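You operate a simulated robot arm through the tools that you are given. There is no shell and no other tool.

You are at the controls of a simulated robot arm. One attempt, no reset.

TASK
Free the table's edge: put the napkin under its holder's bar and slide the holder over toward the pot holder.
Fine: the napkin bar ends lowered; the holder ends within about a hand's width of the pot holder.
Where things are to end (x, y in the base frame): napkin holder within 60 mm of [770, 570].

Only the result counts: the job must be done as asked and must still hold three seconds after the hand-in. Knocking over, shifting, dropping, spilling or breaking anything else fails it. Flat cloth is picked up by pressing the open fingertips on it (5 to 10 N) and closing them slowly along it; thin cloth reads only 2 to 8 mm in the jaws.

THE ROBOT
A 7-joint arm with a two-finger parallel gripper, fixed in place. Base frame: the origin is at the foot of the arm, x ahead of it, y to its left, z up; the work surface is at about z = 760. Units: mm, degrees, N and s.
With the tool pointing down near the work surface it reaches from about 440 to 920 mm from the base axis. Its first joint turns from -143.0 to 143.0 degrees. Payload 3 kg.
Tool frame: the origin (TCP) lies between the finger pads and is the grasp point; the fingertips stand 30 mm ahead of it; z points along the fingers, y is the line along which they close. The gripper opens to 94 mm. The fingers are 28 mm wide and 10 mm thick; the gripper's body (50 by 96 mm) begins 55 mm behind the TCP.
Orientation is that of the tool frame in the base frame, as a unit quaternion [w, x, y, z]. With the fingers straight down and closing along the base's y, the tool's x points along the base's -x, its y along +y and its z along -z.

THE INTERFACE
- The arm moves only by the tool play_rows. Its argument "series" is one flat list of numbers, 7 for each row, row after row: the shift along the tool's x, y, z in mm, then the turn, a rotation vector about the tool's x, y, z in degrees, then the closure in counts, from 0 (fully open) to 255 (shut). In form: [tx, ty, tz, ax, ay, az, claw, tx, ty, tz, ax, ay, az, claw, ...]. A call has 1 to 20 rows; each row is the pose to reach, as a shift and turn from the pose commanded when the call began, along the tool's axes at that moment. Each row takes 0.2 s and may step no farther than 50 mm and 8.6 degrees from the row before; otherwise, or with a gripper value out of range, the whole call is refused. Where a pose cannot be reached the arm comes as near as it can. A force on the tool above 80 N (or 10 N above the force at the start of the call, whichever is more), or a blocked arm, ends the call early, and 0.2 s more pass. The fingers move at their own pace (about 72 mm/s each) and stop on an object; they squeeze with about 25 N. The grip force told is the motor's: it shows also when the fingers shut on nothing. Time passes only in rows, and 0.2 s behind the last, so rows that repeat a pose let the fingers close. It gives the time, the measured TCP pose, the force on the tool (base axes), the opening and the grip force at its end, in the units of the frame above (readings bear some noise), with the torque about the TCP (base axes, N m) and any sound that the robot's microphone picked up.
- Cameras (640 x 400 px; columns grow to the right, rows downward): "scene" is fixed at [220, -498.3, 1498.6]; the picture's right is [0.87, -0.50, 0.00], its down [-0.26, -0.46, -0.85] and it looks along [0.42, 0.74, -0.53] (base axes); focal length 316 px, centre (320, 200). "wrist" rides on the gripper at [76, 14, -102] in the tool frame; the picture's right is [-0.18, 0.98, 0.00], its down [-0.75, -0.14, -0.64] and it looks along [-0.63, -0.12, 0.77] (tool axes); focal length 243 px, centre (320, 200). There is no depth. A picture from a camera that has moved, and an enlarged one, comes with that camera's place and axes in the base frame and with its lens.
- capture(camera): a new picture of that camera. No time passes.
- zoom(camera, box): a new picture of the part [left, top, right, bottom] of that camera's present view, enlarged. No time passes.
- close_job(): hands the job in; it is judged then, once.

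Places have to be worked out from the pictures, the camera data and where the tool is seen. Open the gripper and draw the arm clear of the work before you hand the job in, unless the task says otherwise.

The tools are called after ">>>" as name(argument=value, ...) on one line, values as JSON. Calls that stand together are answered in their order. play_rows: Moves the arm, as the interface text tells. Its arguments: {"type":"object","properties":{"series":{"type":"array","items":{"type":"number"}}},"required":["series"]} The other tools are called the same way: capture (camera) takes a picture; zoom (camera, box) takes an enlarged picture of a part of a camera's view; close_job () hands the job in.

At the start:

```text
time: 0.0
eef_pos: [610.1, 257.4, 1129.1]
tcp_rot: [0.0, -0.001, 1.0, 0.0]
ft_force: [-0.9, -1.4, -0.2]
wrist_torque: [-0.01, 0.0, -0.01]
width: 94.0
grasp_force: 0.0
```

scene: 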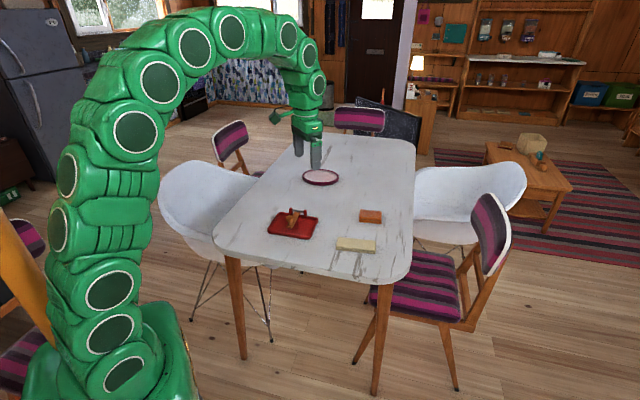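
wrist: 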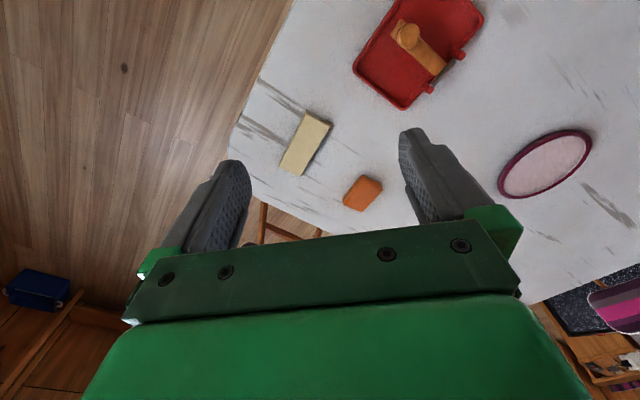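

I'll start by looking closely at the table from both cameras to identify the objects.

>>> zoom(camera="scene", box=[250, 190, 400, 284])

>>> zoom(camera="wrist", box=[330, 0, 530, 125])

>>> zoom(camera="wrist", box=[220, 80, 420, 220])

```text
4.26 times, centred on (325, 237) of scene
camera zoom: at [220.0, -498.3, 1498.6], right [0.87, -0.5, 0.0], down [-0.26, -0.46, -0.85], along [0.42, 0.74, -0.53], focal length 1346 px, centre (299, 43)
```

zoom: 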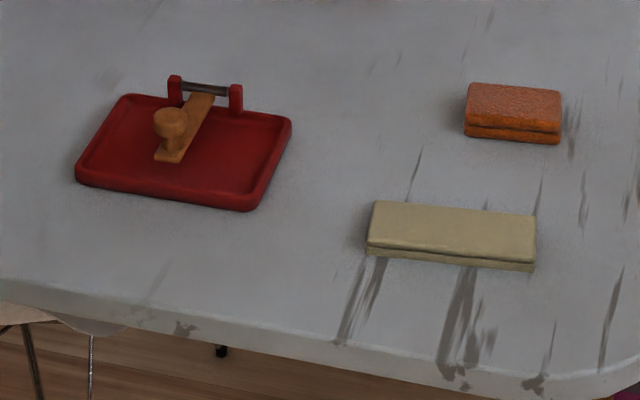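

```text
3.20 times, centred on (430, 62) of wrist
camera zoom: at [533.1, 272.8, 1231.9], right [0.18, 0.98, 0.0], down [0.75, -0.14, 0.64], along [0.63, -0.12, -0.77], focal length 776 px, centre (-32, 640)
```

zoom: 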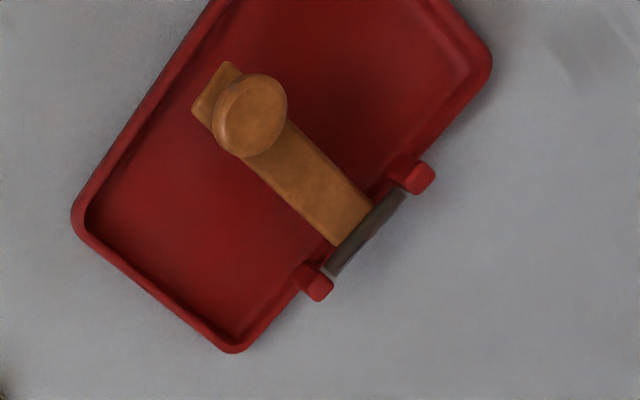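

```text
2.86 times, centred on (320, 150) of wrist
camera zoom: at [533.1, 272.8, 1231.9], right [0.18, 0.98, 0.0], down [0.75, -0.14, 0.64], along [0.63, -0.12, -0.77], focal length 693 px, centre (320, 343)
```

zoom: 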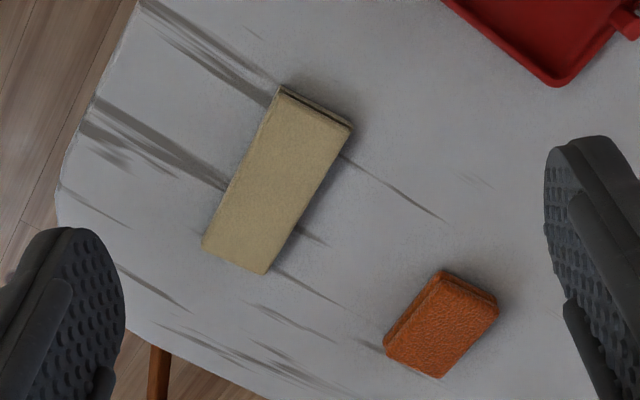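

The red tray with the hinged wooden bar and knob is the napkin holder, at about (620, 410). The cream folded cloth at about (762, 194) looks like the napkin, and the round magenta pad at about (908, 710) looks like the pot holder. I'll move above the tray for a closer view of the bar.

>>> play_rows(series=[0, 24, 20, 0, 0, 0, 0, 0, 48, 45, 0, 0, 0, 0, 0, 72, 75, 0, 0, 0, 0, 0, 96, 105, 0, 0, 0, 0, 0, 120, 130, 0, 0, 0, 0, 0, 143, 150, 0, 0, 0, 0, 0, 143, 150, 0, 0, 0, 0])

>>> capture(camera="wrist")

>>> capture(camera="scene")

```text
time: 1.6
eef_pos: [611.1, 401.8, 979.0]
tcp_rot: [0.0, 0.0, 1.0, 0.0]
ft_force: [-0.1, 0.2, 0.8]
wrist_torque: [-0.01, 0.02, -0.02]
width: 94.1
grasp_force: 0.0
```

```text
taken
camera wrist: at [533.4, 416.6, 1081.9], right [0.18, 0.98, 0.0], down [0.75, -0.14, 0.64], along [0.63, -0.12, -0.77], focal length 243 px, centre (320, 200)
```

wrist: 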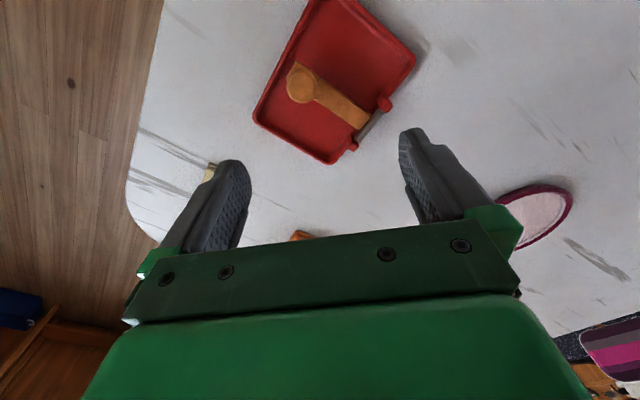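

```text
taken
```

scene: 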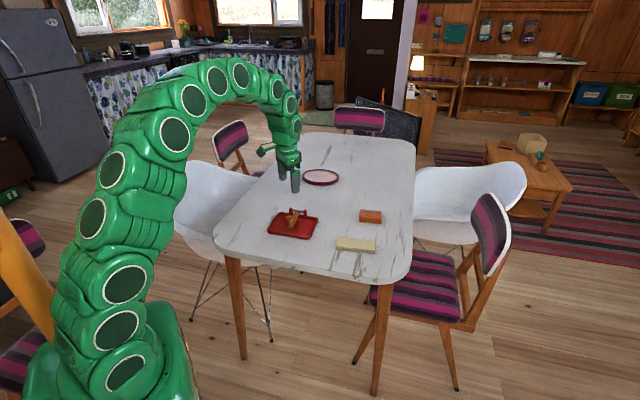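

The tray sits near the top of this view. I'll zoom in to judge the bar's height and hinge.

>>> zoom(camera="wrist", box=[240, 0, 440, 170])

>>> zoom(camera="scene", box=[262, 198, 326, 242])

>>> zoom(camera="scene", box=[325, 200, 395, 260])

>>> zoom(camera="scene", box=[285, 150, 365, 200])

```text
2.35 times, centred on (340, 85) of wrist
camera zoom: at [533.4, 416.6, 1081.9], right [0.18, 0.98, 0.0], down [0.75, -0.14, 0.64], along [0.63, -0.12, -0.77], focal length 571 px, centre (273, 471)
```

zoom: 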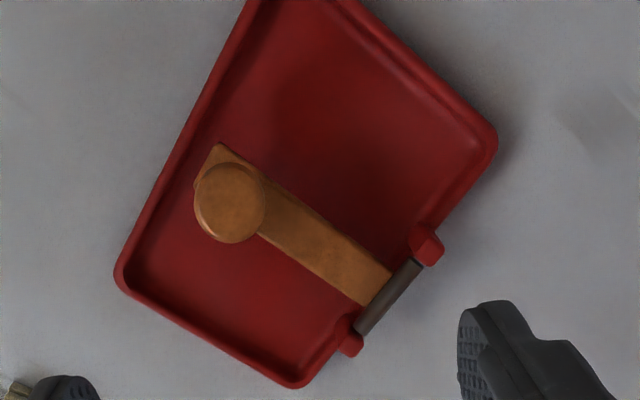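

```text
9.09 times, centred on (294, 220) of scene
camera zoom: at [220.0, -498.3, 1498.6], right [0.87, -0.5, 0.0], down [-0.26, -0.46, -0.85], along [0.42, 0.74, -0.53], focal length 2876 px, centre (556, 18)
```

zoom: 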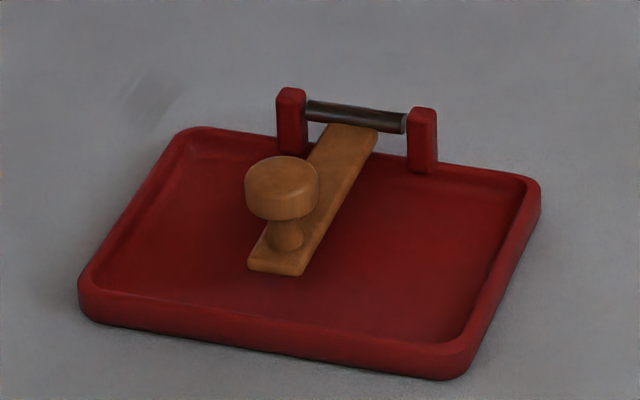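

```text
6.67 times, centred on (360, 230) of scene
camera zoom: at [220.0, -498.3, 1498.6], right [0.87, -0.5, 0.0], down [-0.26, -0.46, -0.85], along [0.42, 0.74, -0.53], focal length 2109 px, centre (53, 0)
```

zoom: 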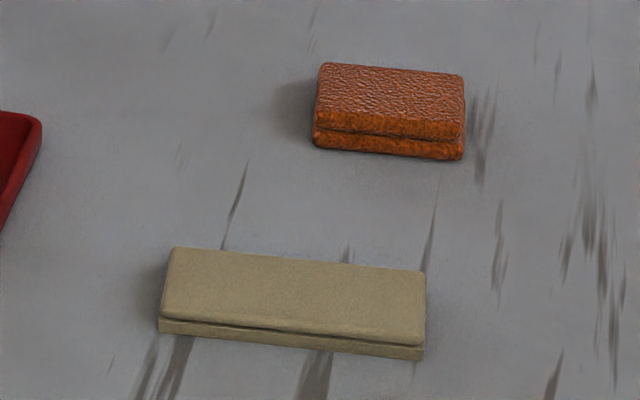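

```text
8.00 times, centred on (325, 175) of scene
camera zoom: at [220.0, -498.3, 1498.6], right [0.87, -0.5, 0.0], down [-0.26, -0.46, -0.85], along [0.42, 0.74, -0.53], focal length 2531 px, centre (280, 400)
```

zoom: 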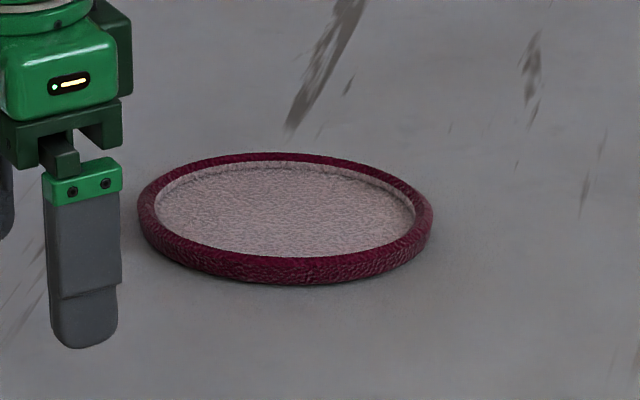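

The bar looks roughly horizontal, with its axle at about (663, 454, z≈794) on the tray's far long side and its knob at about (597, 386, top z≈825). The tray centre is about (620, 411) and its short axis points at about 43.6°. I'll turn the gripper to that angle above the knob and look again.

>>> play_rows(series=[2, -3, 13, 0, 0, -7.3, 0, 4, -6, 26, 0, 0, -14.6, 0, 7, -9, 39, 0, 0, -21.8, 0, 9, -11, 52, 0, 0, -29.1, 0, 12, -14, 65, 0, 0, -36.4, 0, 14, -16, 79, 0, 0, -43.6, 0, 14, -16, 79, 0, 0, -43.6, 0])

>>> capture(camera="wrist")

>>> zoom(camera="scene", box=[230, 140, 390, 260])

```text
time: 3.2
eef_pos: [597.9, 383.7, 901.3]
tcp_rot: [-0.001, -0.372, 0.928, 0.0]
ft_force: [1.1, 0.1, -0.5]
wrist_torque: [-0.02, 0.0, -0.03]
width: 94.0
grasp_force: 0.1
```

```text
taken
camera wrist: at [530.4, 343.0, 1004.0], right [-0.55, 0.84, 0.0], down [0.64, 0.42, 0.64], along [0.54, 0.35, -0.77], focal length 243 px, centre (320, 200)
```

wrist: 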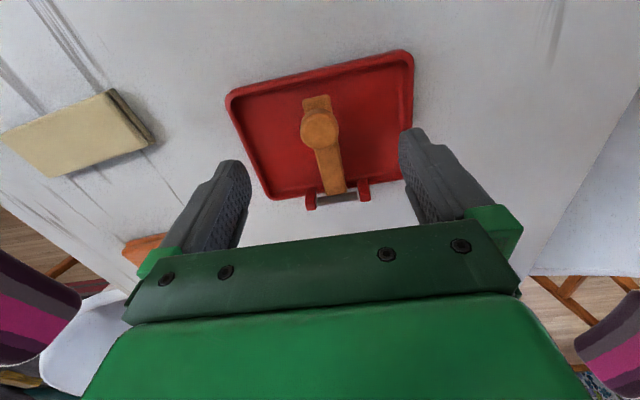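

```text
3.33 times, centred on (310, 200) of scene
camera zoom: at [220.0, -498.3, 1498.6], right [0.87, -0.5, 0.0], down [-0.26, -0.46, -0.85], along [0.42, 0.74, -0.53], focal length 1055 px, centre (353, 200)
```

zoom: 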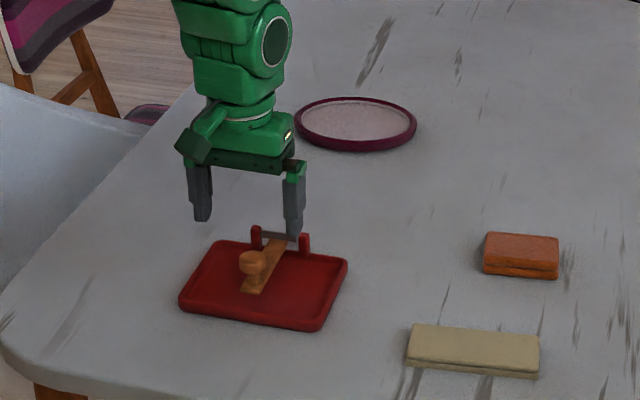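

The knob appears where I predicted, between the fingers. I'll lower until the fingertips are beside the knob cap at TCP z≈832, then close on it.

>>> play_rows(series=[0, 1, 18, 0, 0, 0, 0, -1, 2, 36, 0, 0, 0, 0, -1, 2, 54, 0, 0, 0, 0, -1, 2, 69, 0, 0, 0, 0, -1, 2, 69, 0, 0, 0, 90, -1, 2, 69, 0, 0, 0, 130, -1, 2, 69, 0, 0, 0, 160, -1, 2, 69, 0, 0, 0, 200, -1, 2, 69, 0, 0, 0, 255, -1, 2, 69, 0, 0, 0, 255])

>>> zoom(camera="scene", box=[252, 180, 332, 240])

>>> capture(camera="wrist")

```text
time: 5.4
eef_pos: [596.3, 387.3, 832.1]
tcp_rot: [0.0, -0.371, 0.928, 0.0]
ft_force: [2.4, -4.7, -0.2]
wrist_torque: [-0.08, -0.02, -0.06]
width: 29.2
grasp_force: 24.7
```

```text
6.67 times, centred on (292, 210) of scene
camera zoom: at [220.0, -498.3, 1498.6], right [0.87, -0.5, 0.0], down [-0.26, -0.46, -0.85], along [0.42, 0.74, -0.53], focal length 2109 px, centre (507, 133)
```

zoom: 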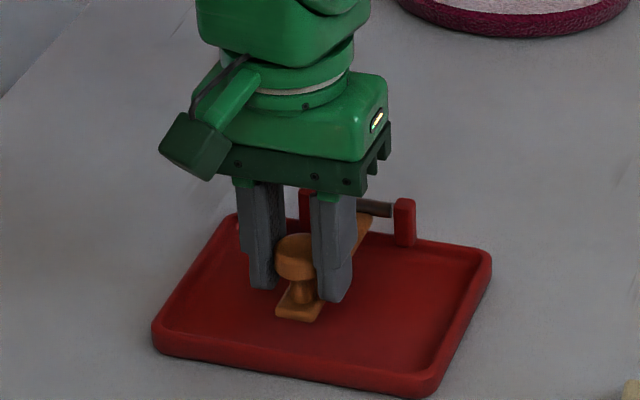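

```text
taken
camera wrist: at [530.2, 345.8, 934.2], right [-0.54, 0.84, 0.0], down [0.64, 0.42, 0.64], along [0.54, 0.35, -0.77], focal length 243 px, centre (320, 200)
```

wrist: 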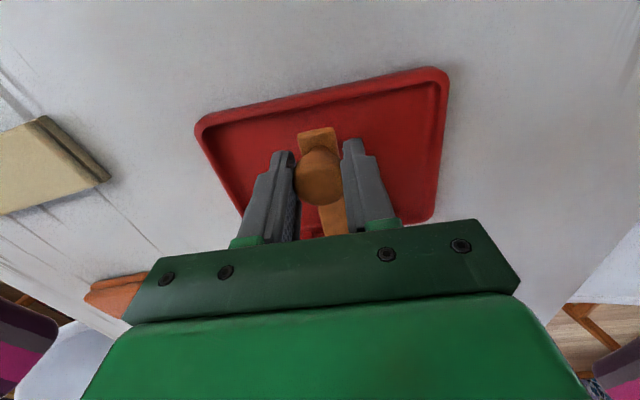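

The gripper is holding the knob at 29 mm width. I'll raise it along a small arc about the axle, roughly 20°, to check that the bar swings freely.

>>> play_rows(series=[-1, 0, -4, 0, 0, 0, 255, -2.3, 0, -8.2, 0, 0, 0, 255, -3.8, 0, -12.2, 0, 0, 0, 255, -5.3, 0, -16.2, 0, 0, 0, 255, -7.1, 0, -20, 0, 0, 0, 255, -8.9, 0, -23.9, 0, 0, 0, 255, -13.2, 0, -31.2, 0, 0, 0, 255, -13.2, 0, -31.2, 0, 0, 0, 255])

>>> zoom(camera="scene", box=[252, 170, 332, 240])

>>> capture(camera="wrist")

```text
time: 7.2
eef_pos: [605.1, 395.0, 862.4]
tcp_rot: [-0.001, -0.371, 0.928, 0.0]
ft_force: [-1.9, -1.8, -7.4]
wrist_torque: [-0.52, 0.56, -0.04]
width: 29.0
grasp_force: 25.1
```

```text
5.71 times, centred on (292, 205) of scene
camera zoom: at [220.0, -498.3, 1498.6], right [0.87, -0.5, 0.0], down [-0.26, -0.46, -0.85], along [0.42, 0.74, -0.53], focal length 1808 px, centre (480, 171)
```

zoom: 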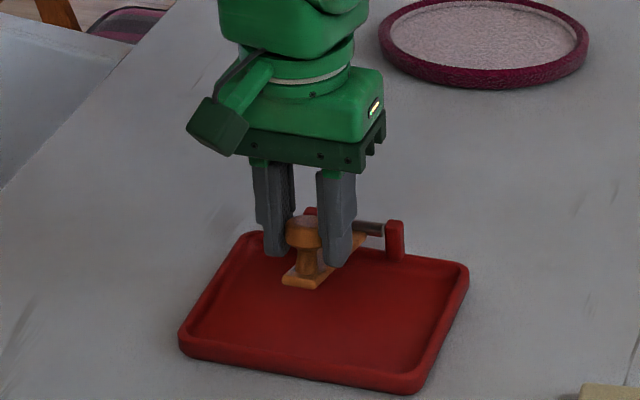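

```text
taken
camera wrist: at [538.9, 353.8, 964.9], right [-0.54, 0.84, 0.0], down [0.64, 0.42, 0.64], along [0.54, 0.35, -0.77], focal length 243 px, centre (320, 200)
```

wrist: 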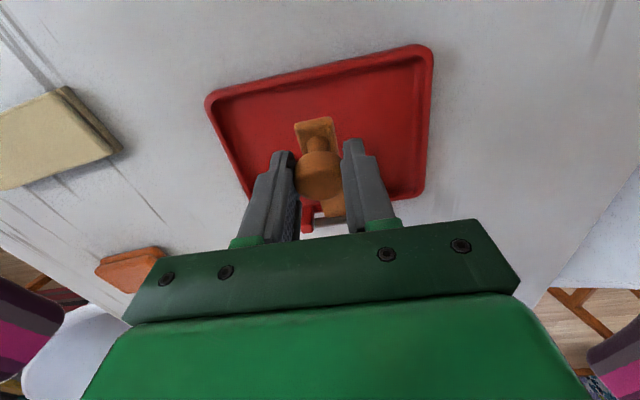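

The bar swings up and the tray stays flat, with only a small reaction of about 7 N from the knob twisting in the pads. I'll continue the arc to about 60° and tilt the tool partway with it.

>>> play_rows(series=[-6.1, 0, -6.9, 0, 4, 0, 255, -12.7, 0, -13.2, 0, 8, 0, 255, -19.9, 0, -19.1, 0, 12, 0, 255, -27.5, 0, -24.2, 0, 16, 0, 255, -35.6, 0, -28.6, 0, 20, 0, 255, -44, 0, -32.4, 0, 24, 0, 255, -52.6, 0, -35.6, 0, 27, 0, 255, -61.3, 0, -38, 0, 30, 0, 255, -61.3, 0, -38, 0, 30, 0, 255])

>>> zoom(camera="scene", box=[252, 160, 332, 240])

>>> capture(camera="wrist")

```text
time: 9.2
eef_pos: [624.6, 399.8, 898.2]
tcp_rot: [-0.238, -0.36, 0.897, -0.095]
ft_force: [-3.7, 5.3, 7.9]
wrist_torque: [0.47, -0.11, 0.07]
width: 29.0
grasp_force: 24.8
out of reach, approached as far as the arm can: row 7, 8, 9
```

```text
5.00 times, centred on (292, 200) of scene
camera zoom: at [220.0, -498.3, 1498.6], right [0.87, -0.5, 0.0], down [-0.26, -0.46, -0.85], along [0.42, 0.74, -0.53], focal length 1582 px, centre (460, 200)
```

zoom: 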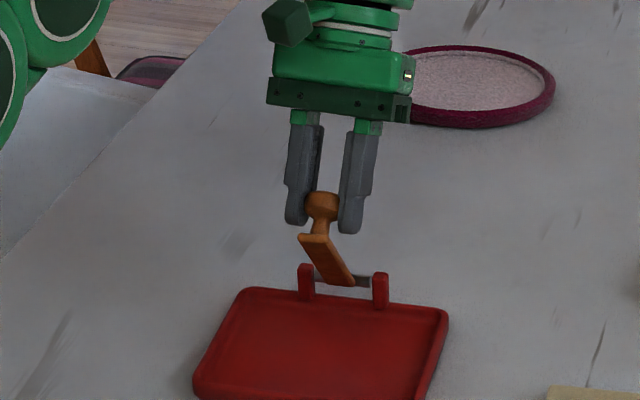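

```text
taken
camera wrist: at [602.3, 400.0, 1025.3], right [-0.56, 0.82, -0.09], down [0.8, 0.57, 0.18], along [0.2, 0.03, -0.98], focal length 243 px, centre (320, 200)
```

wrist: 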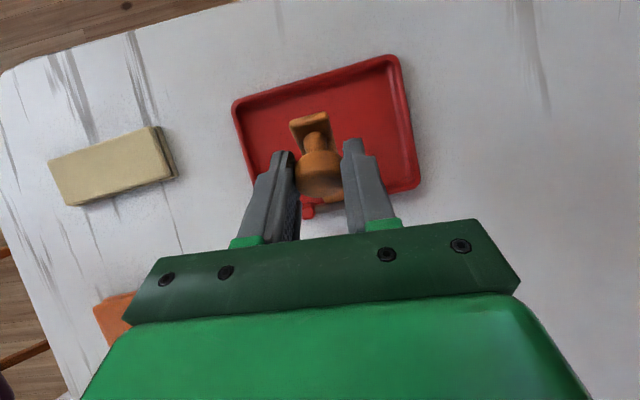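

The tilt ran out of reach, so the arm backed up and dragged the tray roughly 35–40 mm toward the near edge. It is still well on the table. I'll take some tilt back out in a small step and see where the commanded pose stands.

>>> play_rows(series=[0, 0, 0, 0, -4, 0, 255, 0, 0, 0, 0, -8, 0, 255, 0, 0, 0, 0, -8, 0, 255])

>>> zoom(camera="scene", box=[252, 160, 332, 240])

>>> capture(camera="wrist")

```text
time: 10.0
eef_pos: [625.8, 398.6, 898.3]
tcp_rot: [-0.177, -0.365, 0.911, -0.071]
ft_force: [-0.4, -0.4, -8.6]
wrist_torque: [-0.23, 0.27, -0.04]
width: 29.0
grasp_force: 24.3
```

```text
5.00 times, centred on (292, 200) of scene
camera zoom: at [220.0, -498.3, 1498.6], right [0.87, -0.5, 0.0], down [-0.26, -0.46, -0.85], along [0.42, 0.74, -0.53], focal length 1582 px, centre (460, 200)
```

zoom: 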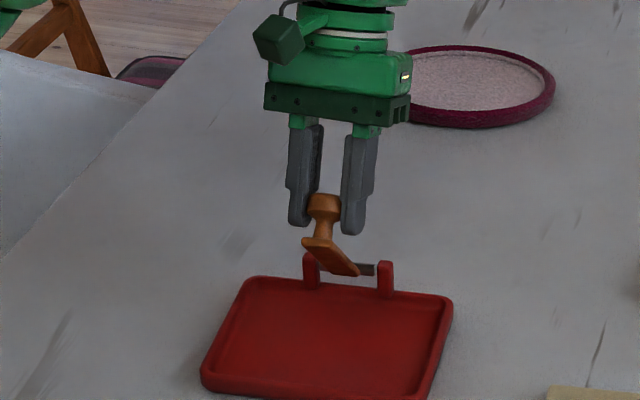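

```text
taken
camera wrist: at [591.0, 387.7, 1021.3], right [-0.55, 0.83, -0.07], down [0.78, 0.54, 0.31], along [0.3, 0.12, -0.95], focal length 243 px, centre (320, 200)
```

wrist: 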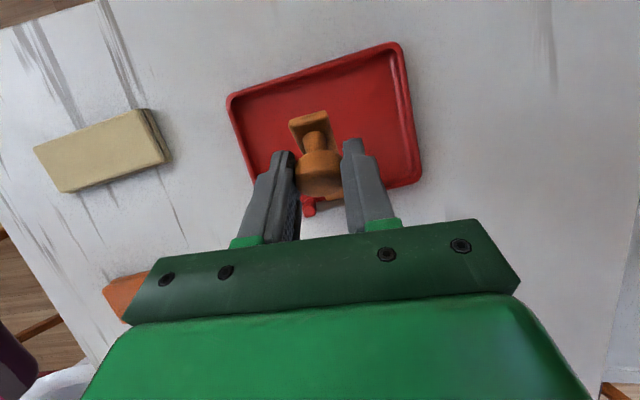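

The commanded pose now matches the actual one. The pads' twist friction is strong enough to drag the tray, so I'll test whether a smaller closure value holds the knob more gently.

>>> play_rows(series=[0, 0, 3, 0, 0, 0, 190, 0, 0, 4, 0, 0, 0, 190])

>>> play_rows(series=[0, 0, 0, 0, 0, 0, 182])

>>> zoom(camera="scene", box=[252, 160, 332, 240])

```text
time: 10.6
eef_pos: [624.6, 397.9, 894.8]
tcp_rot: [-0.177, -0.365, 0.911, -0.072]
ft_force: [2.7, 1.6, -3.9]
wrist_torque: [-0.01, -0.14, 0.0]
width: 28.8
grasp_force: 25.0
```

```text
time: 11.0
eef_pos: [623.9, 398.9, 894.7]
tcp_rot: [-0.176, -0.364, 0.912, -0.07]
ft_force: [2.6, 2.5, -1.3]
wrist_torque: [0.22, -0.25, -0.05]
width: 28.7
grasp_force: 24.9
```

```text
5.00 times, centred on (292, 200) of scene
camera zoom: at [220.0, -498.3, 1498.6], right [0.87, -0.5, 0.0], down [-0.26, -0.46, -0.85], along [0.42, 0.74, -0.53], focal length 1582 px, centre (460, 200)
```

zoom: 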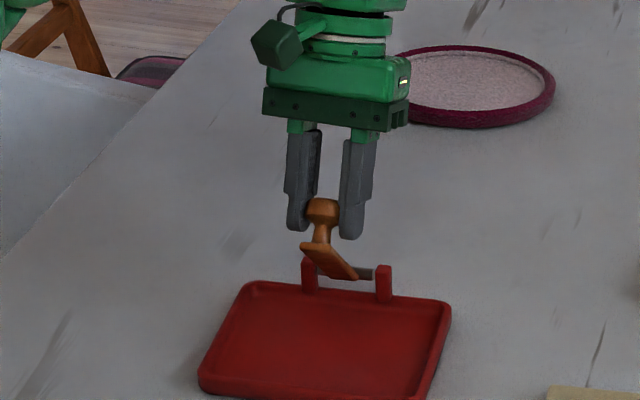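

Still 25 N at 182, so the servo is stiff. I'll step the closure down towards the knob's width a count or two at a time.

>>> play_rows(series=[0, 0, 0, 0, 0, 0, 179])

>>> play_rows(series=[0, 0, 0, 0, 0, 0, 178])

>>> play_rows(series=[0, 0, 0, 0, 0, 0, 177])

```text
time: 11.4
eef_pos: [623.6, 398.0, 894.1]
tcp_rot: [-0.178, -0.364, 0.911, -0.07]
ft_force: [-1.3, 1.0, 1.2]
wrist_torque: [-0.01, 0.03, -0.08]
width: 29.5
grasp_force: 12.2
```

```text
time: 11.8
eef_pos: [624.2, 397.5, 892.8]
tcp_rot: [-0.177, -0.365, 0.911, -0.071]
ft_force: [-0.4, 0.2, 1.4]
wrist_torque: [0.05, -0.02, -0.02]
width: 29.2
grasp_force: 25.0
```

```text
time: 12.2
eef_pos: [624.2, 399.1, 893.6]
tcp_rot: [-0.177, -0.365, 0.911, -0.071]
ft_force: [0.0, 0.6, 0.3]
wrist_torque: [0.02, -0.02, -0.02]
width: 29.5
grasp_force: 1.1
```

The grip force is down to about 1 N at 177. I'll check whether the bar is still held or has dropped.

>>> zoom(camera="scene", box=[252, 160, 332, 240])

>>> capture(camera="wrist")

```text
5.00 times, centred on (292, 200) of scene
camera zoom: at [220.0, -498.3, 1498.6], right [0.87, -0.5, 0.0], down [-0.26, -0.46, -0.85], along [0.42, 0.74, -0.53], focal length 1582 px, centre (460, 200)
```

zoom: 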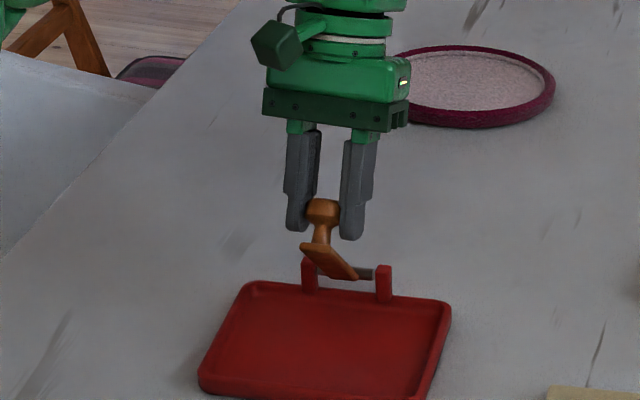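

```text
taken
camera wrist: at [589.2, 387.0, 1017.8], right [-0.55, 0.83, -0.07], down [0.78, 0.55, 0.31], along [0.3, 0.12, -0.95], focal length 243 px, centre (320, 200)
```

wrist: 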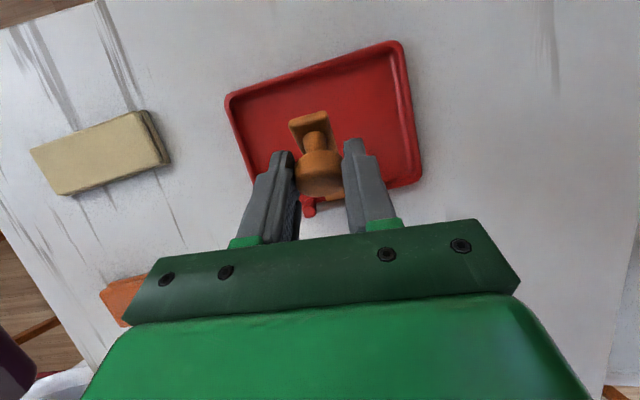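

The forces are near zero and the bar hasn't moved, so the hinge itself may be holding it. I'll open the fingers a few millimetres to test that.

>>> play_rows(series=[0, 0, 0, 0, 0, 0, 172, 0, 0, 0, 0, 0, 0, 165, 0, 0, 0, 0, 0, 0, 160])

>>> zoom(camera="scene", box=[252, 160, 332, 240])

>>> zoom(camera="wrist", box=[210, 20, 450, 220])

```text
time: 13.0
eef_pos: [623.4, 398.8, 894.2]
tcp_rot: [-0.177, -0.364, 0.911, -0.071]
ft_force: [0.3, -0.4, -0.9]
wrist_torque: [0.02, 0.01, 0.0]
width: 35.2
grasp_force: 0.0
```

```text
5.00 times, centred on (292, 200) of scene
camera zoom: at [220.0, -498.3, 1498.6], right [0.87, -0.5, 0.0], down [-0.26, -0.46, -0.85], along [0.42, 0.74, -0.53], focal length 1582 px, centre (460, 200)
```

zoom: 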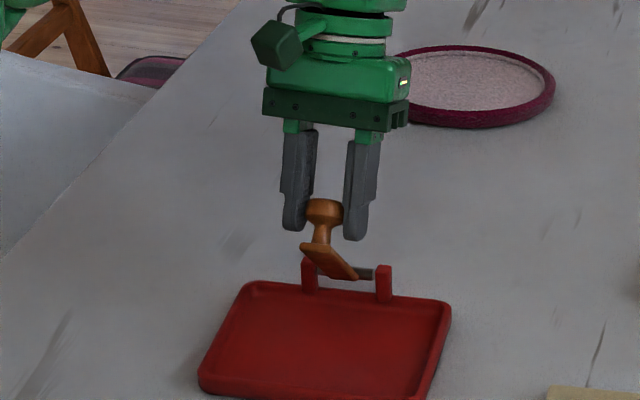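

```text
2.00 times, centred on (330, 120) of wrist
camera zoom: at [589.2, 387.0, 1017.9], right [-0.55, 0.83, -0.07], down [0.78, 0.55, 0.31], along [0.3, 0.12, -0.95], focal length 485 px, centre (300, 360)
```

zoom: 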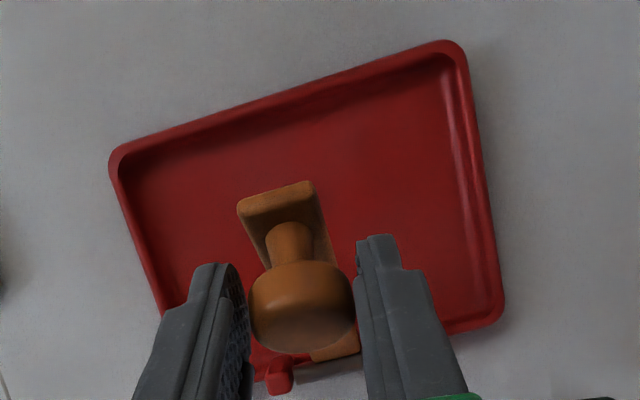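

The bar stayed up with the fingers open, so the hinge has enough friction to hold it. I'll open fully, level the tool and rise clear, then re-measure the tray and bar.

>>> play_rows(series=[0, 0, 0, 0, 0, 0, 80, 0, 0, 0, 0, 0, 0, 0, 0, 0, 0, 0, 0, 0, 0, 0, 0, 0, 0, -7.5, 0, 0, 0, 0, 0, 0, -15, 0, 0, 0, 0, 0, 0, -22.3, 0, 0, 11.4, 0, -27.8, 0, -22.3, 0, 0, 22.8, 0, -55.5, 0, -22.3, 0, 0, 34.2, 0, -83.2, 0, -22.3, 0, 0, 34.2, 0, -83.2, 0, -22.3, 0, 0])

>>> capture(camera="wrist")

>>> zoom(camera="scene", box=[252, 180, 332, 250])

```text
time: 15.2
eef_pos: [623.4, 396.8, 983.7]
tcp_rot: [0.002, -0.371, 0.929, 0.001]
ft_force: [-0.6, 0.1, 0.0]
wrist_torque: [-0.04, -0.01, 0.03]
width: 94.1
grasp_force: 0.1
```

```text
taken
camera wrist: at [556.3, 355.8, 1086.7], right [-0.54, 0.84, 0.0], down [0.64, 0.41, 0.65], along [0.54, 0.35, -0.76], focal length 243 px, centre (320, 200)
```

wrist: 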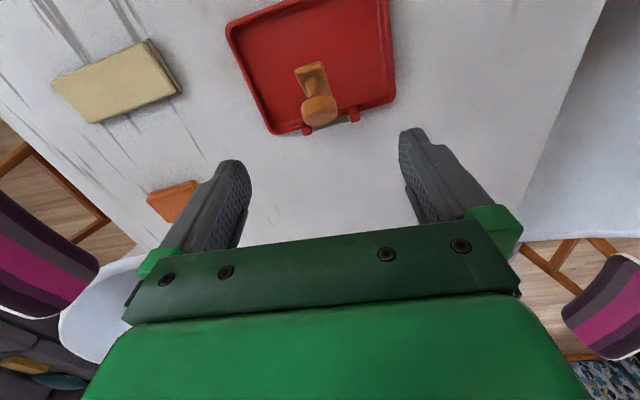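

```text
5.71 times, centred on (292, 215) of scene
camera zoom: at [220.0, -498.3, 1498.6], right [0.87, -0.5, 0.0], down [-0.26, -0.46, -0.85], along [0.42, 0.74, -0.53], focal length 1808 px, centre (480, 114)
```

zoom: 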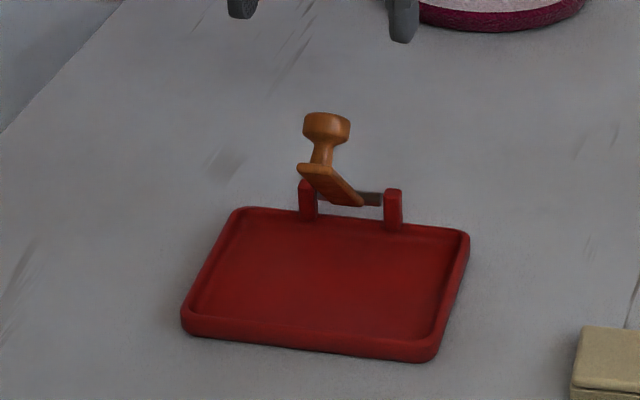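

The bar stands up at about 45°, and the tray is now centred near (610, 385) with its short axis at about 49.5°. I'll close the fingers and bring them down on the near side of the bar's end so I can push it toward vertical.

>>> play_rows(series=[32, -2, 0, 0, 0, -3, 255, 64, -3.8, 0, 0, 0, -5.9, 255, 64, -3.8, 30, 0, 0, -5.9, 255, 64, -3.8, 60, 0, 0, -5.9, 255, 64, -3.8, 94, 0, 0, -5.9, 255, 64, -3.8, 94, 0, 0, -5.9, 255])

>>> zoom(camera="scene", box=[252, 170, 332, 240])

>>> zoom(camera="wrist", box=[180, 0, 460, 220])

```text
time: 16.6
eef_pos: [580.3, 352.2, 890.0]
tcp_rot: [0.003, -0.418, 0.908, 0.001]
ft_force: [0.9, -0.4, 0.1]
wrist_torque: [0.03, 0.02, 0.02]
width: 0.0
grasp_force: 25.2
```

```text
5.71 times, centred on (292, 205) of scene
camera zoom: at [220.0, -498.3, 1498.6], right [0.87, -0.5, 0.0], down [-0.26, -0.46, -0.85], along [0.42, 0.74, -0.53], focal length 1808 px, centre (480, 171)
```

zoom: 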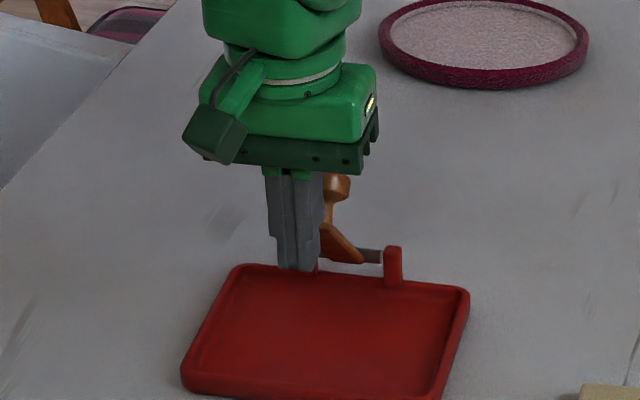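

```text
1.82 times, centred on (320, 110) of wrist
camera zoom: at [517.7, 303.2, 992.7], right [-0.63, 0.78, 0.0], down [0.59, 0.48, 0.65], along [0.5, 0.41, -0.76], focal length 441 px, centre (320, 364)
```

zoom: 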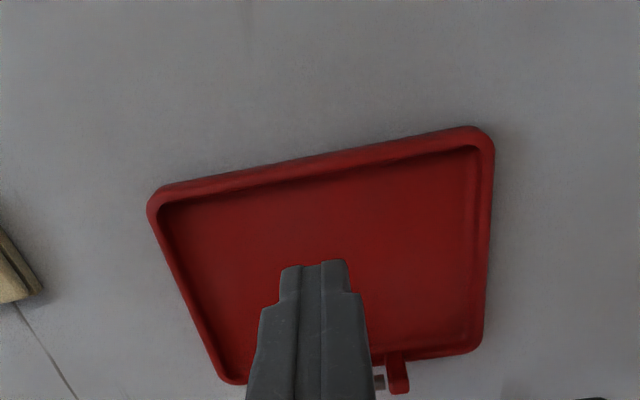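

The closed fingers are in place just on the near side of the bar's end. I'll push along the arc toward vertical.

>>> play_rows(series=[-10, 0, 2, 0, 0, 0, 255, -19.7, 0, 4, 0, 0, 0, 255, -28.1, 0, -3.3, 0, 0, 0, 255, -37.3, 0, -9.7, 0, 0, 0, 255, -47.1, 0, -15.2, 0, 0, 0, 255, -57.4, 0, -19.5, 0, 0, 0, 255, -68.1, 0, -22.8, 0, 0, 0, 255, -79.1, 0, -25, 0, 0, 0, 255, -90.3, 0, -26, 0, 0, 0, 255, -90.3, 0, -26, 0, 0, 0, 255])

>>> zoom(camera="scene", box=[252, 170, 332, 240])

>>> capture(camera="wrist")

```text
time: 18.8
eef_pos: [638.3, 417.8, 916.3]
tcp_rot: [0.003, -0.418, 0.908, 0.0]
ft_force: [0.3, 0.4, -0.1]
wrist_torque: [0.06, -0.03, 0.0]
width: 0.0
grasp_force: 25.4
```

```text
5.71 times, centred on (292, 205) of scene
camera zoom: at [220.0, -498.3, 1498.6], right [0.87, -0.5, 0.0], down [-0.26, -0.46, -0.85], along [0.42, 0.74, -0.53], focal length 1808 px, centre (480, 171)
```

zoom: 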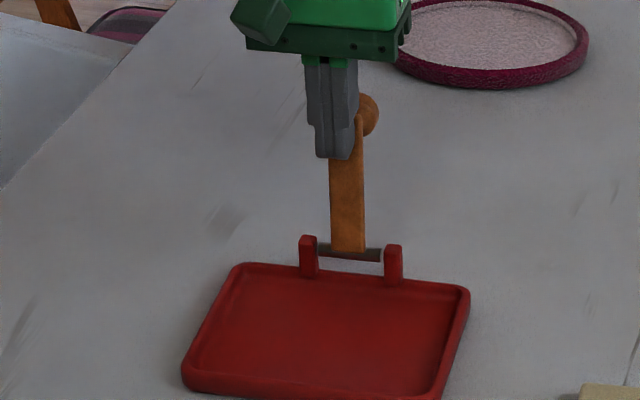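

```text
taken
camera wrist: at [576.8, 371.6, 1019.0], right [-0.63, 0.78, 0.0], down [0.59, 0.48, 0.65], along [0.5, 0.41, -0.76], focal length 243 px, centre (320, 200)
```

wrist: 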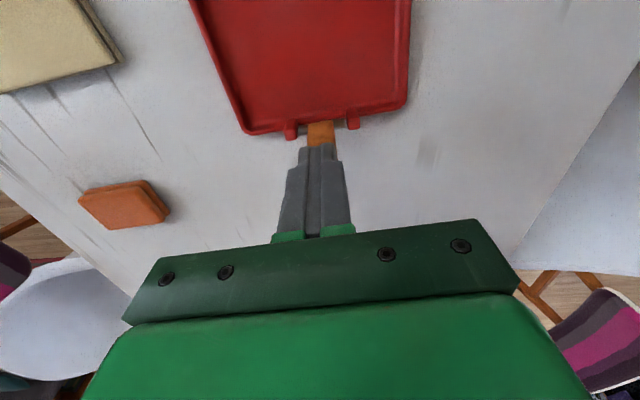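

The bar is now vertical and the tray didn't shift. I'll back away from the bar and rise, then go look at the cream napkin with the jaws turned across its width.

>>> play_rows(series=[25, 0, 0, 0, 0, 0, 255, 50, 0, -10, 0, 0, 0, 255, 50, 0, -45, 0, 0, 0, 120, 50, 0, -84, 0, 0, 0, 0])

>>> play_rows(series=[3.6, -21.7, 4.5, 0, 0, 7.95, 0, 7.2, -43.5, 9, 0, 0, 15.9, 0, 10.7, -65.2, 13.6, 0, 0, 23.9, 0, 14.3, -87, 18.2, 0, 0, 31.8, 0, 17.9, -108.7, 22.7, 0, 0, 39.8, 0, 21.5, -130.5, 27.3, 0, 0, 47.7, 0, 25.1, -152.2, 31.8, 0, 0, 55.7, 0, 28.7, -174, 36.4, 0, 0, 63.6, 0, 32.2, -195.7, 40.9, 0, 0, 71.6, 0, 35.8, -217.5, 45.5, 0, 0, 79.5, 0, 39.4, -239.2, 50, 0, 0, 87.5, 0, 39.4, -239.2, 50, 0, 0, 87.5, 0])

>>> capture(camera="wrist")

>>> capture(camera="scene")

```text
time: 19.8
eef_pos: [606.8, 379.7, 999.0]
tcp_rot: [0.001, -0.419, 0.908, 0.001]
ft_force: [0.5, -0.4, -0.1]
wrist_torque: [0.01, 0.0, 0.01]
width: 80.2
grasp_force: 0.2
```

```text
time: 22.4
eef_pos: [762.4, 195.7, 949.8]
tcp_rot: [0.003, 0.326, 0.945, 0.002]
ft_force: [0.0, 0.6, 0.1]
wrist_torque: [0.03, 0.0, 0.02]
width: 93.9
grasp_force: 0.0
```

```text
taken
camera wrist: at [709.4, 254.3, 1051.8], right [0.75, 0.66, 0.01], down [0.5, -0.58, 0.64], along [0.43, -0.48, -0.77], focal length 243 px, centre (320, 200)
```

wrist: 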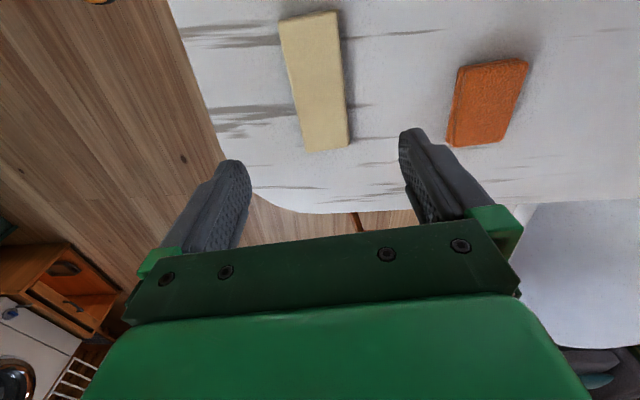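

```text
taken
```

scene: 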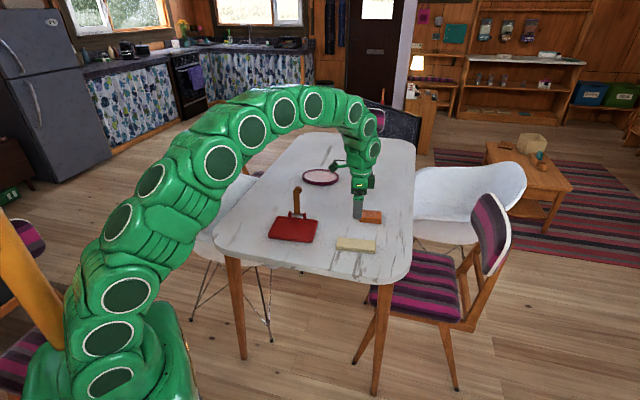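

The napkin is visible below. I'll zoom in for its exact corners and orientation.

>>> zoom(camera="wrist", box=[250, 0, 400, 160])

>>> zoom(camera="scene", box=[320, 225, 390, 265])

```text
2.50 times, centred on (325, 80) of wrist
camera zoom: at [709.4, 254.3, 1051.8], right [0.75, 0.66, 0.01], down [0.5, -0.58, 0.64], along [0.43, -0.48, -0.77], focal length 606 px, centre (308, 500)
```

zoom: 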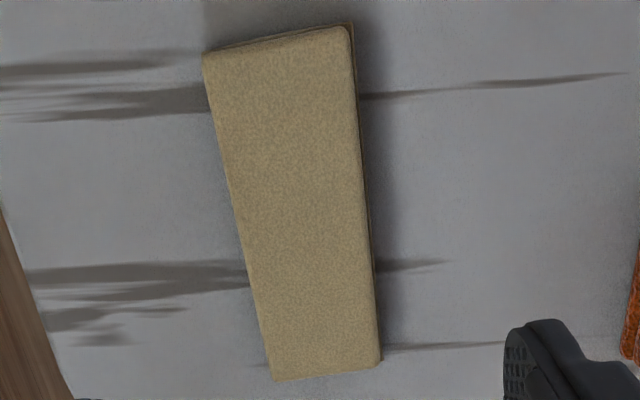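

```text
9.14 times, centred on (355, 245) of scene
camera zoom: at [220.0, -498.3, 1498.6], right [0.87, -0.5, 0.0], down [-0.26, -0.46, -0.85], along [0.42, 0.74, -0.53], focal length 2893 px, centre (0, -211)
```

zoom: 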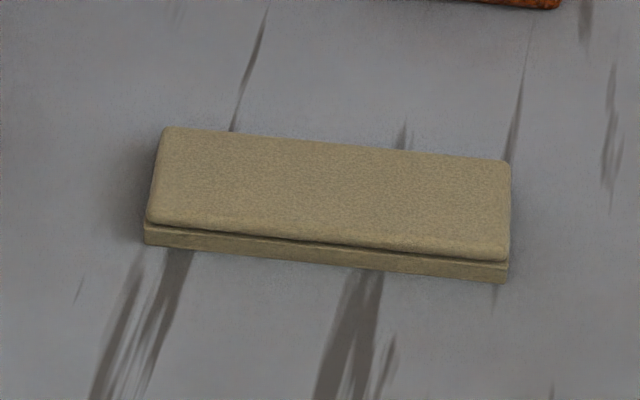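

The napkin is about 135 × 54 × 14 mm, centred at (761, 193), with its width at 51°, which the jaws already match. I'll descend with the tips just above the table and close across the width at mid-length.

>>> play_rows(series=[0, -2, 35, 0, 0, 0.9, 0, 0, -2.9, 70, 0, 0, 0.9, 0, 0, -2.9, 105, 0, 0, 0.9, 0, 0, -2.9, 135, 0, 0, 0.9, 0, 0, -2.9, 150, 0, 0, 0.9, 0, 0, -2.9, 156, 0, 0, 0.9, 0, 0, -2.9, 156, 0, 0, 0.9, 0])

>>> capture(camera="wrist")

>>> zoom(camera="scene", box=[315, 200, 405, 265])

```text
time: 24.0
eef_pos: [761.8, 193.1, 792.1]
tcp_rot: [0.002, 0.333, 0.943, 0.002]
ft_force: [-0.7, -0.2, 0.1]
wrist_torque: [0.0, 0.01, 0.01]
width: 93.9
grasp_force: 0.0
```

```text
taken
camera wrist: at [708.3, 252.0, 895.1], right [0.76, 0.65, 0.0], down [0.5, -0.59, 0.64], along [0.42, -0.49, -0.77], focal length 243 px, centre (320, 200)
```

wrist: 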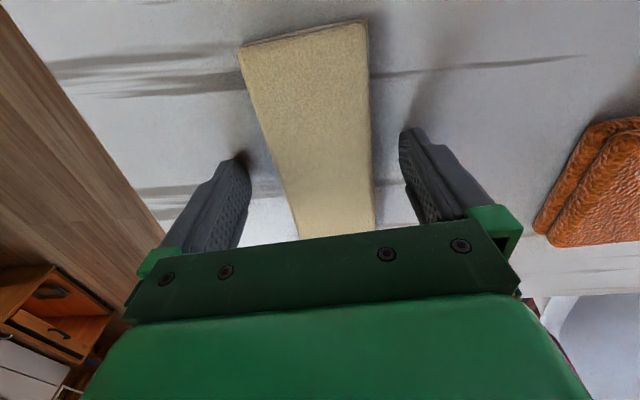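

```text
6.15 times, centred on (360, 232) of scene
camera zoom: at [220.0, -498.3, 1498.6], right [0.87, -0.5, 0.0], down [-0.26, -0.46, -0.85], along [0.42, 0.74, -0.53], focal length 1947 px, centre (74, 0)
```

zoom: 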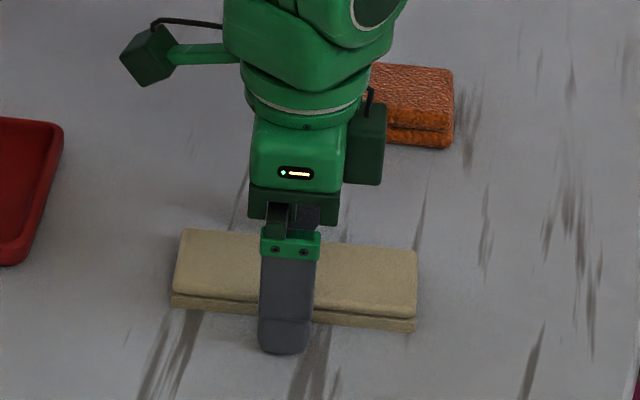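

The fingers straddle the napkin at mid-length with no contact forces. I'll close gently on it.

>>> play_rows(series=[0, 0, 0, 0, 0, 0, 60, 0, 0, 0, 0, 0, 0, 90, 0, 0, 0, 0, 0, 0, 105, 0, 0, 0, 0, 0, 0, 115, 0, 0, 0, 0, 0, 0, 130, 0, 0, 0, 0, 0, 0, 160, 0, 0, 0, 0, 0, 0, 160])

>>> capture(camera="wrist")

>>> zoom(camera="scene", box=[315, 200, 405, 265])

```text
time: 25.6
eef_pos: [760.8, 193.4, 792.5]
tcp_rot: [0.001, 0.333, 0.943, 0.003]
ft_force: [1.0, 0.0, 2.1]
wrist_torque: [-0.01, 0.05, 0.02]
width: 57.0
grasp_force: 25.2
```

```text
taken
camera wrist: at [708.3, 252.0, 895.2], right [0.76, 0.65, 0.01], down [0.5, -0.59, 0.64], along [0.42, -0.49, -0.77], focal length 243 px, centre (320, 200)
```

wrist: 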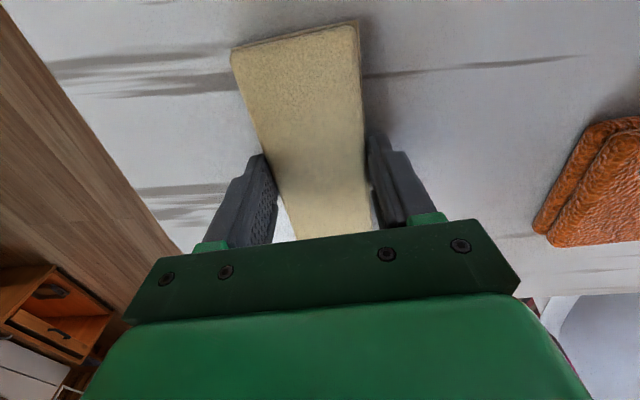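

```text
6.15 times, centred on (360, 232) of scene
camera zoom: at [220.0, -498.3, 1498.6], right [0.87, -0.5, 0.0], down [-0.26, -0.46, -0.85], along [0.42, 0.74, -0.53], focal length 1947 px, centre (74, 0)
```

zoom: 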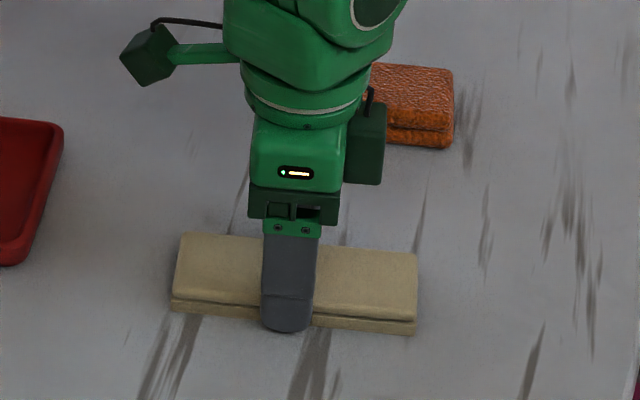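

The napkin is firm and held at 57 mm with 25 N. I'll lift it and check that it hangs level.

>>> play_rows(series=[0, 0, 0, 0, 0, 0, 255, 0, 0, -6, 0, 0, 0, 255, 0, 0, -15, 0, 0, 0, 255, 0, 0, -30, 0, 0, 0, 255, 0, 0, -50, 0, 0, 0, 255, 0, 0, -70, 0, 0, 0, 255, 0, 0, -70, 0, 0, 0, 255])

>>> capture(camera="wrist")

>>> zoom(camera="scene", box=[255, 170, 405, 265])

```text
time: 27.2
eef_pos: [760.3, 195.7, 863.7]
tcp_rot: [0.001, 0.333, 0.943, 0.002]
ft_force: [0.8, -0.3, -0.1]
wrist_torque: [0.01, 0.01, 0.01]
width: 57.0
grasp_force: 25.1
```

```text
taken
camera wrist: at [707.8, 255.0, 965.7], right [0.76, 0.65, 0.01], down [0.49, -0.59, 0.64], along [0.42, -0.49, -0.77], focal length 243 px, centre (320, 200)
```

wrist: 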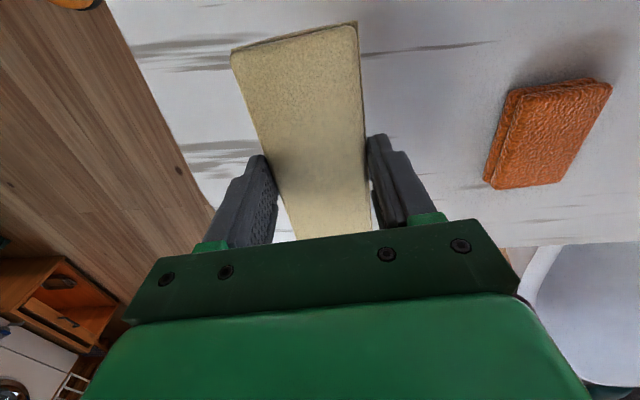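

```text
4.21 times, centred on (330, 218) of scene
camera zoom: at [220.0, -498.3, 1498.6], right [0.87, -0.5, 0.0], down [-0.26, -0.46, -0.85], along [0.42, 0.74, -0.53], focal length 1332 px, centre (278, 126)
```

zoom: 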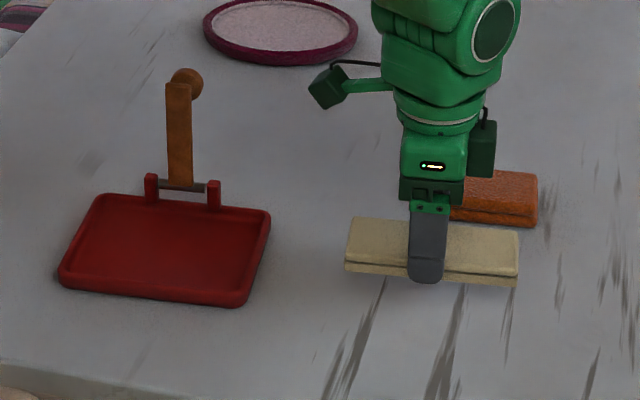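

The napkin hangs level and firm. I'll carry it over the tray centre, staying clear of the upright bar.

>>> play_rows(series=[20, 4.4, 0, 0, 0, 0.2, 255, 50, 11, 0, 0, 0, 0.5, 255, 85, 18.7, 0, 0, 0, 0.8, 255, 120, 26.3, 0, 0, 0, 1.1, 255, 155, 34, 0, 0, 0, 1.4, 255, 190, 41.7, 0, 0, 0, 1.7, 255, 220, 48.3, 0, 0, 0, 1.9, 255, 238.7, 52.4, 0, 0, 0, 1.9, 255, 238.7, 52.4, 0, 0, 0, 1.9, 255])

>>> capture(camera="wrist")

>>> zoom(camera="scene", box=[242, 165, 342, 245])

```text
time: 29.2
eef_pos: [607.2, 384.2, 865.0]
tcp_rot: [0.001, 0.349, 0.937, 0.003]
ft_force: [-0.1, -0.4, 0.2]
wrist_torque: [0.01, -0.03, 0.0]
width: 57.1
grasp_force: 24.8
```

```text
taken
camera wrist: at [557.9, 444.7, 967.2], right [0.78, 0.62, 0.0], down [0.48, -0.6, 0.64], along [0.4, -0.5, -0.77], focal length 243 px, centre (320, 200)
```

wrist: 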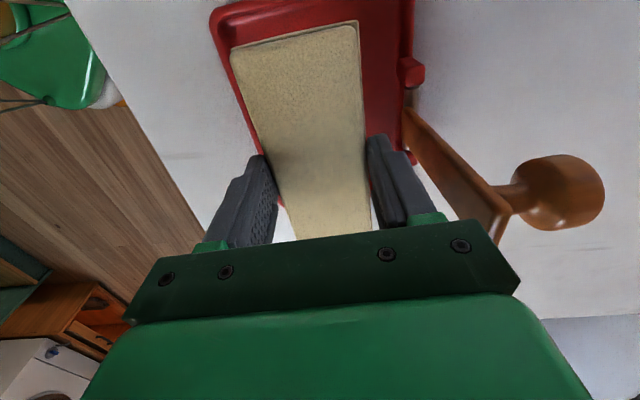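

```text
5.00 times, centred on (292, 205) of scene
camera zoom: at [220.0, -498.3, 1498.6], right [0.87, -0.5, 0.0], down [-0.26, -0.46, -0.85], along [0.42, 0.74, -0.53], focal length 1582 px, centre (460, 175)
```

zoom: 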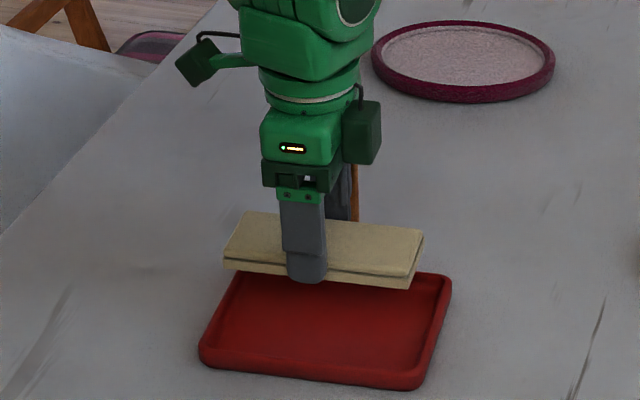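

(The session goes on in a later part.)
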